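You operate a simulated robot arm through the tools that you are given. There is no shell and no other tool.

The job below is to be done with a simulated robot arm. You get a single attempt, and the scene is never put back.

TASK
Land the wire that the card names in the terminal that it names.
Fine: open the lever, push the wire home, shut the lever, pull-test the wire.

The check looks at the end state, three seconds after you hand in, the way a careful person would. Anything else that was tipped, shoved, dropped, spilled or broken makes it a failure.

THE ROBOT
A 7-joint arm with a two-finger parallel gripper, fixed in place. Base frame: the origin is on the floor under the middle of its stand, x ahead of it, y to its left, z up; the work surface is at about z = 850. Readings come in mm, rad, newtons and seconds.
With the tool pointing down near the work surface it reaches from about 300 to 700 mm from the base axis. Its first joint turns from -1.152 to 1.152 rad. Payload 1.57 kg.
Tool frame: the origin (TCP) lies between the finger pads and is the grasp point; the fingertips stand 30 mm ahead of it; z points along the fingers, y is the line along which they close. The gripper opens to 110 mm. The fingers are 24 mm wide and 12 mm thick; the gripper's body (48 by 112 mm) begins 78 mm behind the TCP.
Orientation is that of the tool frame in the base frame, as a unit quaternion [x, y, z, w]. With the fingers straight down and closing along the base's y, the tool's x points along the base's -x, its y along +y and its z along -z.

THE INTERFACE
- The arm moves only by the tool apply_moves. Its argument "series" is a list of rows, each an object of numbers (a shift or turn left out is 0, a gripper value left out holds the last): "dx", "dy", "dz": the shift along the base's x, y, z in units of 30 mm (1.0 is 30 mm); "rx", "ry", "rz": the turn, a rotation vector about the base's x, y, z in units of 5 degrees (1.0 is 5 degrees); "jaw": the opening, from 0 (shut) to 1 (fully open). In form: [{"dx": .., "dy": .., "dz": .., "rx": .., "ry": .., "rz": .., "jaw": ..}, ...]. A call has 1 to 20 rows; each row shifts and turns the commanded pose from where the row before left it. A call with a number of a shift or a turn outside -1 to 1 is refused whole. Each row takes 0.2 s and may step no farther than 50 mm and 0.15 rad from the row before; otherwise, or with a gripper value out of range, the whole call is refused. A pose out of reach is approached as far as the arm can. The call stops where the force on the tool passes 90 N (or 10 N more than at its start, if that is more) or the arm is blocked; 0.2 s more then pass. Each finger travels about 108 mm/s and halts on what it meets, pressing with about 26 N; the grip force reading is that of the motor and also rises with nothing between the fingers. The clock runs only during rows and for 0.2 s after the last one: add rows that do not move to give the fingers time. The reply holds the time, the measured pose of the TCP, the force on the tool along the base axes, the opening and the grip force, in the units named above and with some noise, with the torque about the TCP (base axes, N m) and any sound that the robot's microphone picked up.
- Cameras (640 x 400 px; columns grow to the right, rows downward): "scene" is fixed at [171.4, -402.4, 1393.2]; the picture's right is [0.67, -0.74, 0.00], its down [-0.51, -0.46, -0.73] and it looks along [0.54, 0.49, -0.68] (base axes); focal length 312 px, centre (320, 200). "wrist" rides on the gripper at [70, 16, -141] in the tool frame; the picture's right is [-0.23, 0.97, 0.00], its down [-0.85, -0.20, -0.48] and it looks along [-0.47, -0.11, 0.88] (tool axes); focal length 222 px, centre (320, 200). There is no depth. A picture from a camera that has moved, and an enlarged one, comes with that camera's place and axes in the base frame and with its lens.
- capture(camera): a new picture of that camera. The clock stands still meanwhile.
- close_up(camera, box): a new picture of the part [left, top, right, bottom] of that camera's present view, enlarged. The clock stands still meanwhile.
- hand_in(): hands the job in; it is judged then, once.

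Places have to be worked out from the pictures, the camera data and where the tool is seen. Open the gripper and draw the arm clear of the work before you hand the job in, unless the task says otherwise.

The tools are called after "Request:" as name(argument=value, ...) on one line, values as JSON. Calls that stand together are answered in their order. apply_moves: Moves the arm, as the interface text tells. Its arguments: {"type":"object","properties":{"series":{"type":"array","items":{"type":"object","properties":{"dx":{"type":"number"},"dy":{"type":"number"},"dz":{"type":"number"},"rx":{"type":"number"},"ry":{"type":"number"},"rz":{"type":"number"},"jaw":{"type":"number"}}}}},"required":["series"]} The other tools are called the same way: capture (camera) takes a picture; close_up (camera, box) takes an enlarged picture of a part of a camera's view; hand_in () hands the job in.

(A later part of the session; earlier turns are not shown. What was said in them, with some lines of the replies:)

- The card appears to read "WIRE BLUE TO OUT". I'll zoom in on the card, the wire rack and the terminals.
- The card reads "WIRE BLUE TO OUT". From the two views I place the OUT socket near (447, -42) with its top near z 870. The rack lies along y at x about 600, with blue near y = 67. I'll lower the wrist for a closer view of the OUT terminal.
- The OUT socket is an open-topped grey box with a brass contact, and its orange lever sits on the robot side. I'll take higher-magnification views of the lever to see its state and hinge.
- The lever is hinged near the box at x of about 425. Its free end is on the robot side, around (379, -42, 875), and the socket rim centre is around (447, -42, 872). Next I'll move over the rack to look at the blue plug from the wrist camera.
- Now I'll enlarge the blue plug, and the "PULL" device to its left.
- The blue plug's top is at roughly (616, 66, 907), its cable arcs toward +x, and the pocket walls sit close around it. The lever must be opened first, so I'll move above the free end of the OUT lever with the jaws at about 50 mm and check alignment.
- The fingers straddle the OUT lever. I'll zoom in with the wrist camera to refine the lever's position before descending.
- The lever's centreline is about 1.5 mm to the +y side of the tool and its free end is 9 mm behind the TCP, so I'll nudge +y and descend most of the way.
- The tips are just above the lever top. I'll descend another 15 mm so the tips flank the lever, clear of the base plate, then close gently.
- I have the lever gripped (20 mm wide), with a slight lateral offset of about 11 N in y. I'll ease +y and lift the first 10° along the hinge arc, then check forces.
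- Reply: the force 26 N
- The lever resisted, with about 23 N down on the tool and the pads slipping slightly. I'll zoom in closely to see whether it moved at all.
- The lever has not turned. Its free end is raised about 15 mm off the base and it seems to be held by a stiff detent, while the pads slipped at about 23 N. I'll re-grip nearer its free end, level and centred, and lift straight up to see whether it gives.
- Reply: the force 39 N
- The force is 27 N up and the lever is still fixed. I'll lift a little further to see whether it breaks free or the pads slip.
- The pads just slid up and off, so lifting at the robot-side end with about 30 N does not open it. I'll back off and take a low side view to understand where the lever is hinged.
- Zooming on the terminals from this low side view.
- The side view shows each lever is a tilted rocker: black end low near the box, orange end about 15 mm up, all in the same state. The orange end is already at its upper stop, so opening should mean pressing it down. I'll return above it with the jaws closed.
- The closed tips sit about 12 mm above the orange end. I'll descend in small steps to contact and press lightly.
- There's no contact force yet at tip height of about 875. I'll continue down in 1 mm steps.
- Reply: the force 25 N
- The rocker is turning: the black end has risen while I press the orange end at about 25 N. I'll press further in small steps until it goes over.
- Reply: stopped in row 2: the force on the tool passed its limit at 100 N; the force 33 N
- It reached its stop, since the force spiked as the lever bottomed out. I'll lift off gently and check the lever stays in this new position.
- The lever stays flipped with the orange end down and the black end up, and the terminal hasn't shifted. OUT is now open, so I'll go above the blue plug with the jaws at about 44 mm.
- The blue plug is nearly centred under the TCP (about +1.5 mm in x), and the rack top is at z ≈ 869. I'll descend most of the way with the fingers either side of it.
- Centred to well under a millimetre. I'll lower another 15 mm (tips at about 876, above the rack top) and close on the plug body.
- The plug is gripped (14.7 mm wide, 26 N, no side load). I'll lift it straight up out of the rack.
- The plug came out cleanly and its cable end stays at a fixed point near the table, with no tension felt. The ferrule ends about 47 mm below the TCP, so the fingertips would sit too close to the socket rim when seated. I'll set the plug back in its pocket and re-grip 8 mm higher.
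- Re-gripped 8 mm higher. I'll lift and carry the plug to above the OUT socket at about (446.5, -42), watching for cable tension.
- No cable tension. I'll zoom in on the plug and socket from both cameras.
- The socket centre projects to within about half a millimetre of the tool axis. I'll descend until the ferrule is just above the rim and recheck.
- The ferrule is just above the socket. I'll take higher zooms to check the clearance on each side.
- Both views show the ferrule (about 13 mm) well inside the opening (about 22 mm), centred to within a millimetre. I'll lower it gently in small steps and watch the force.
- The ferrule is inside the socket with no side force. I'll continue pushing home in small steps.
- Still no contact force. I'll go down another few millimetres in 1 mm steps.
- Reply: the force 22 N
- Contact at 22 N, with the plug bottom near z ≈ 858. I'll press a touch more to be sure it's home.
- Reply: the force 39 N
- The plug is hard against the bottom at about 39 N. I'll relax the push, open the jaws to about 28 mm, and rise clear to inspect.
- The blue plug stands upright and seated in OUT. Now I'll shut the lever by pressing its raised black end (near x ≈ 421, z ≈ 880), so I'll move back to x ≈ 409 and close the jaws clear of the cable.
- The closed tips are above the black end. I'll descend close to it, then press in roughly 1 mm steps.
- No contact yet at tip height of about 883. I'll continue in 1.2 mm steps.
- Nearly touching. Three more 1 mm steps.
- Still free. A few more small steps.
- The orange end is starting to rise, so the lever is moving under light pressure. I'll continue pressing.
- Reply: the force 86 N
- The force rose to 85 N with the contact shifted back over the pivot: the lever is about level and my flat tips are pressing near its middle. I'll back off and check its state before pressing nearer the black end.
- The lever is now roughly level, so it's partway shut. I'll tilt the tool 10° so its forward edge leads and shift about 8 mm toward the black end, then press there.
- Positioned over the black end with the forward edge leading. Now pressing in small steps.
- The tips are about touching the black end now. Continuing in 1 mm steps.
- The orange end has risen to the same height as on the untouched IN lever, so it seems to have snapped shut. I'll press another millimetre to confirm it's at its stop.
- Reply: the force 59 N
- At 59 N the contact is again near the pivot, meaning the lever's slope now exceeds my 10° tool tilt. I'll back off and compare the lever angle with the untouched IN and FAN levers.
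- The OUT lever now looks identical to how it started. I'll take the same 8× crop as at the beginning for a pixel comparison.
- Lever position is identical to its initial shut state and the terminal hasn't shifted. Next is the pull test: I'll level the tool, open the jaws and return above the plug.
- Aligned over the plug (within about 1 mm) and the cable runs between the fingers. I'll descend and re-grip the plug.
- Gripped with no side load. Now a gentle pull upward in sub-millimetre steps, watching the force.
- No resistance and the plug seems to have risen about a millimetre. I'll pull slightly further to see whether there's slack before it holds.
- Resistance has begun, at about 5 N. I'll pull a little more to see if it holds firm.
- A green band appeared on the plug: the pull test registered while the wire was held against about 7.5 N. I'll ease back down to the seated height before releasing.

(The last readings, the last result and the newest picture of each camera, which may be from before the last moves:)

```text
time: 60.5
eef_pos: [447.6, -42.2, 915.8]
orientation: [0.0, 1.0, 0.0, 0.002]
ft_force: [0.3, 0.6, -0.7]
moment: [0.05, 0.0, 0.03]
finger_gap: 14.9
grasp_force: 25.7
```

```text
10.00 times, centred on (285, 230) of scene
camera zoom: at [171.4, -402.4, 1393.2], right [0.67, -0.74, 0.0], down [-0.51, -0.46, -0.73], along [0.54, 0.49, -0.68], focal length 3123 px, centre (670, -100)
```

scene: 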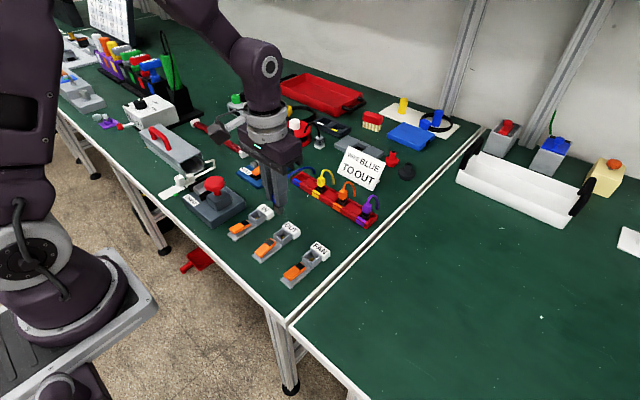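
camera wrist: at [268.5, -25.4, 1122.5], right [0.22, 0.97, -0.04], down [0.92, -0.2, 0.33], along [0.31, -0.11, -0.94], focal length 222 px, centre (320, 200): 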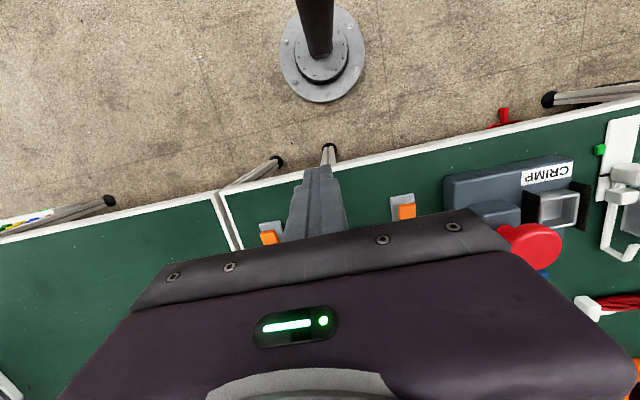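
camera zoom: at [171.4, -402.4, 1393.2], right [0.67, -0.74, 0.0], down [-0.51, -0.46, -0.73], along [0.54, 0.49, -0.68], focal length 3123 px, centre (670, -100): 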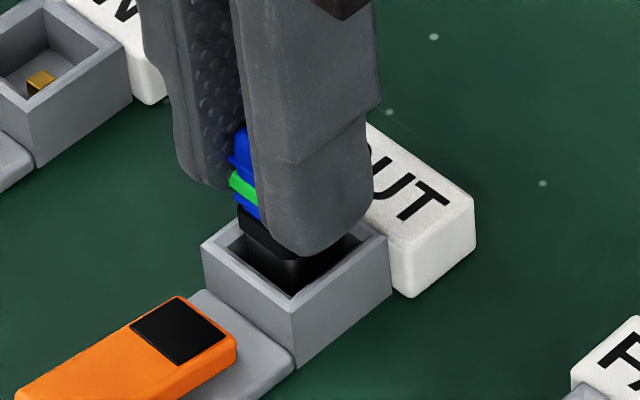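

The green mark remains. I'll nudge down gently to confirm the plug is fully home before releasing.

Request:
apply_moves(series=[{"dz": -0.02}, {"dz": -0.02}, {}])

Request:
close_up(camera="scene", box=[265, 210, 305, 250])

```text
time: 61.3
eef_pos: [448.1, -42.6, 914.8]
orientation: [0.0, 1.0, -0.001, 0.003]
ft_force: [-4.1, -3.1, 30.9]
moment: [-0.11, 0.17, -0.01]
finger_gap: 14.8
grasp_force: 25.6
```

```text
10.00 times, centred on (285, 230) of scene
camera zoom: at [170.8, -402.4, 1393.3], right [0.67, -0.74, 0.0], down [-0.51, -0.46, -0.73], along [0.54, 0.49, -0.68], focal length 3123 px, centre (670, -100)
```

zoom: 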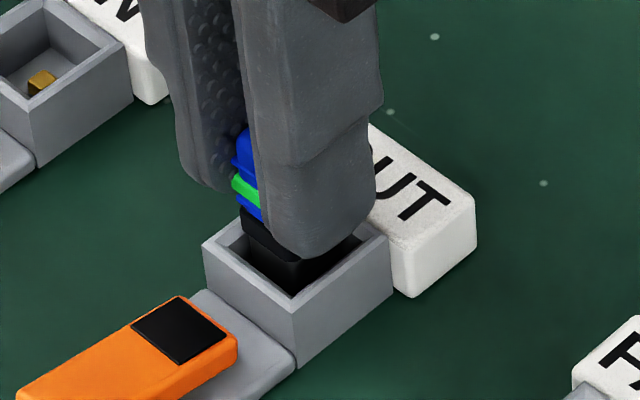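

It's firmly on the bottom at 31 N. I'll relax, open the jaws, and rise straight up clear.

Request:
apply_moves(series=[{"dz": 0.03}, {"jaw": 0.2}, {"jaw": 0.27}, {"jaw": 0.27}, {"dz": 0.3}, {"dz": 0.7}, {"dz": 1}, {"dz": 1}, {"dx": -1, "dz": 0.5}, {"dx": -1, "dz": 0.5}, {"dx": -1}, {}])

Request:
close_up(camera="scene", box=[245, 215, 305, 265])

Request:
capture(camera="scene")

Request:
capture(camera="wrist")

```text
time: 63.9
eef_pos: [357.7, -41.8, 1037.2]
orientation: [0.0, 1.0, -0.001, 0.002]
ft_force: [0.4, -0.5, 0.3]
moment: [0.02, 0.01, -0.04]
finger_gap: 29.8
grasp_force: 0.1
```

```text
8.00 times, centred on (275, 240) of scene
camera zoom: at [171.3, -402.4, 1393.2], right [0.67, -0.74, 0.0], down [-0.51, -0.46, -0.73], along [0.54, 0.49, -0.68], focal length 2498 px, centre (680, -120)
```

zoom: 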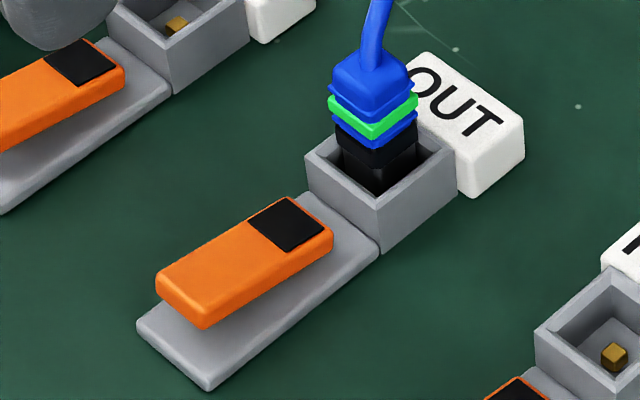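

```text
taken
```

scene: 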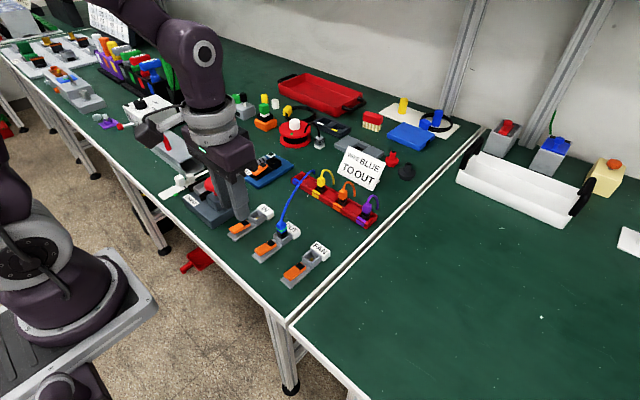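

```text
taken
camera wrist: at [286.6, -25.4, 1176.6], right [0.23, 0.97, 0.0], down [0.85, -0.2, 0.48], along [0.47, -0.11, -0.88], focal length 222 px, centre (320, 200)
```

wrist: 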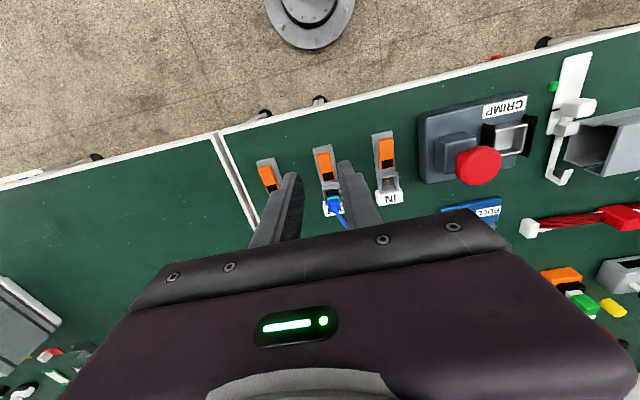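

The plug is seated with its green mark, and the lever is shut as at the start. I'll open the gripper, draw the arm further clear, and check the rack and cable.

Request:
apply_moves(series=[{"dz": 1, "jaw": 0.9}, {"dz": 1}, {"dz": 1}, {"jaw": 0.9}, {}])

Request:
close_up(camera="scene", box=[240, 140, 400, 270])

Request:
capture(camera="scene")

```text
time: 65.1
eef_pos: [357.5, -42.3, 1127.0]
orientation: [0.0, 1.0, 0.0, 0.003]
ft_force: [-0.6, -0.4, 0.2]
moment: [0.02, 0.03, -0.03]
finger_gap: 98.7
grasp_force: 0.1
```

```text
3.08 times, centred on (320, 205) of scene
camera zoom: at [171.4, -402.4, 1393.2], right [0.67, -0.74, 0.0], down [-0.51, -0.46, -0.73], along [0.54, 0.49, -0.68], focal length 961 px, centre (320, 185)
```

zoom: 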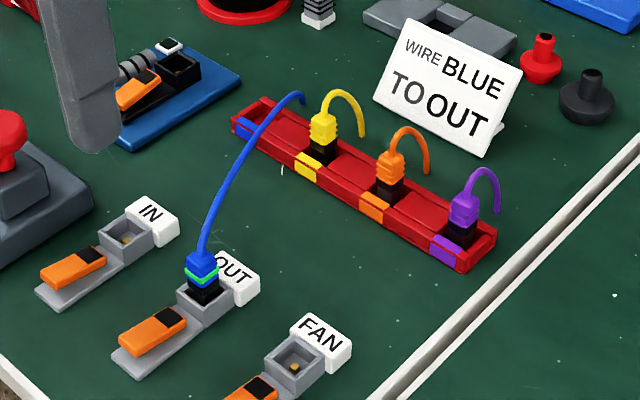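

```text
taken
```

scene: 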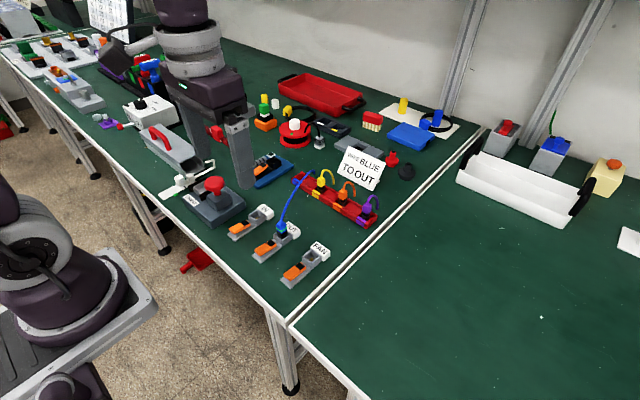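

The blue wire is seated in OUT with the lever shut and the green pull-test mark showing. The other wires, terminals and objects look undisturbed, and the arm is clear with the gripper open, so I'm handing in.

Request:
hand_in()

```text
The job is handed in.
```

The blue wire is landed in the OUT terminal, as the card asked, and I've handed the job in; I haven't been told the result.

- **Lever open:** it is a rocker, so it opened when I pressed the orange end down. My first two tries at lifting that end did nothing.
- **Wire home:** the plug went into the socket centred and reached the bottom at about 39 N.
- **Lever shut:** I pressed the black end back down. In the same camera crop, the lever now looks identical to how it started.
- **Pull test:** pulling up moved the plug a few millimetres, then it resisted with up to about 7.5 N. At that point a green band appeared on the plug and stayed. I took that to mean the test passed, though nothing I was given says what the band means. Afterwards I pushed the plug back down until it bottomed at about 31 N.

Force on the tool spiked to 100 N when the lever hit its stop on opening, and reached 85 N at one point while I was shutting it. The terminal didn't move and shows no damage.

In the last pictures the other wires, terminals and objects looked undisturbed. The arm was clear and the gripper open when I handed in.
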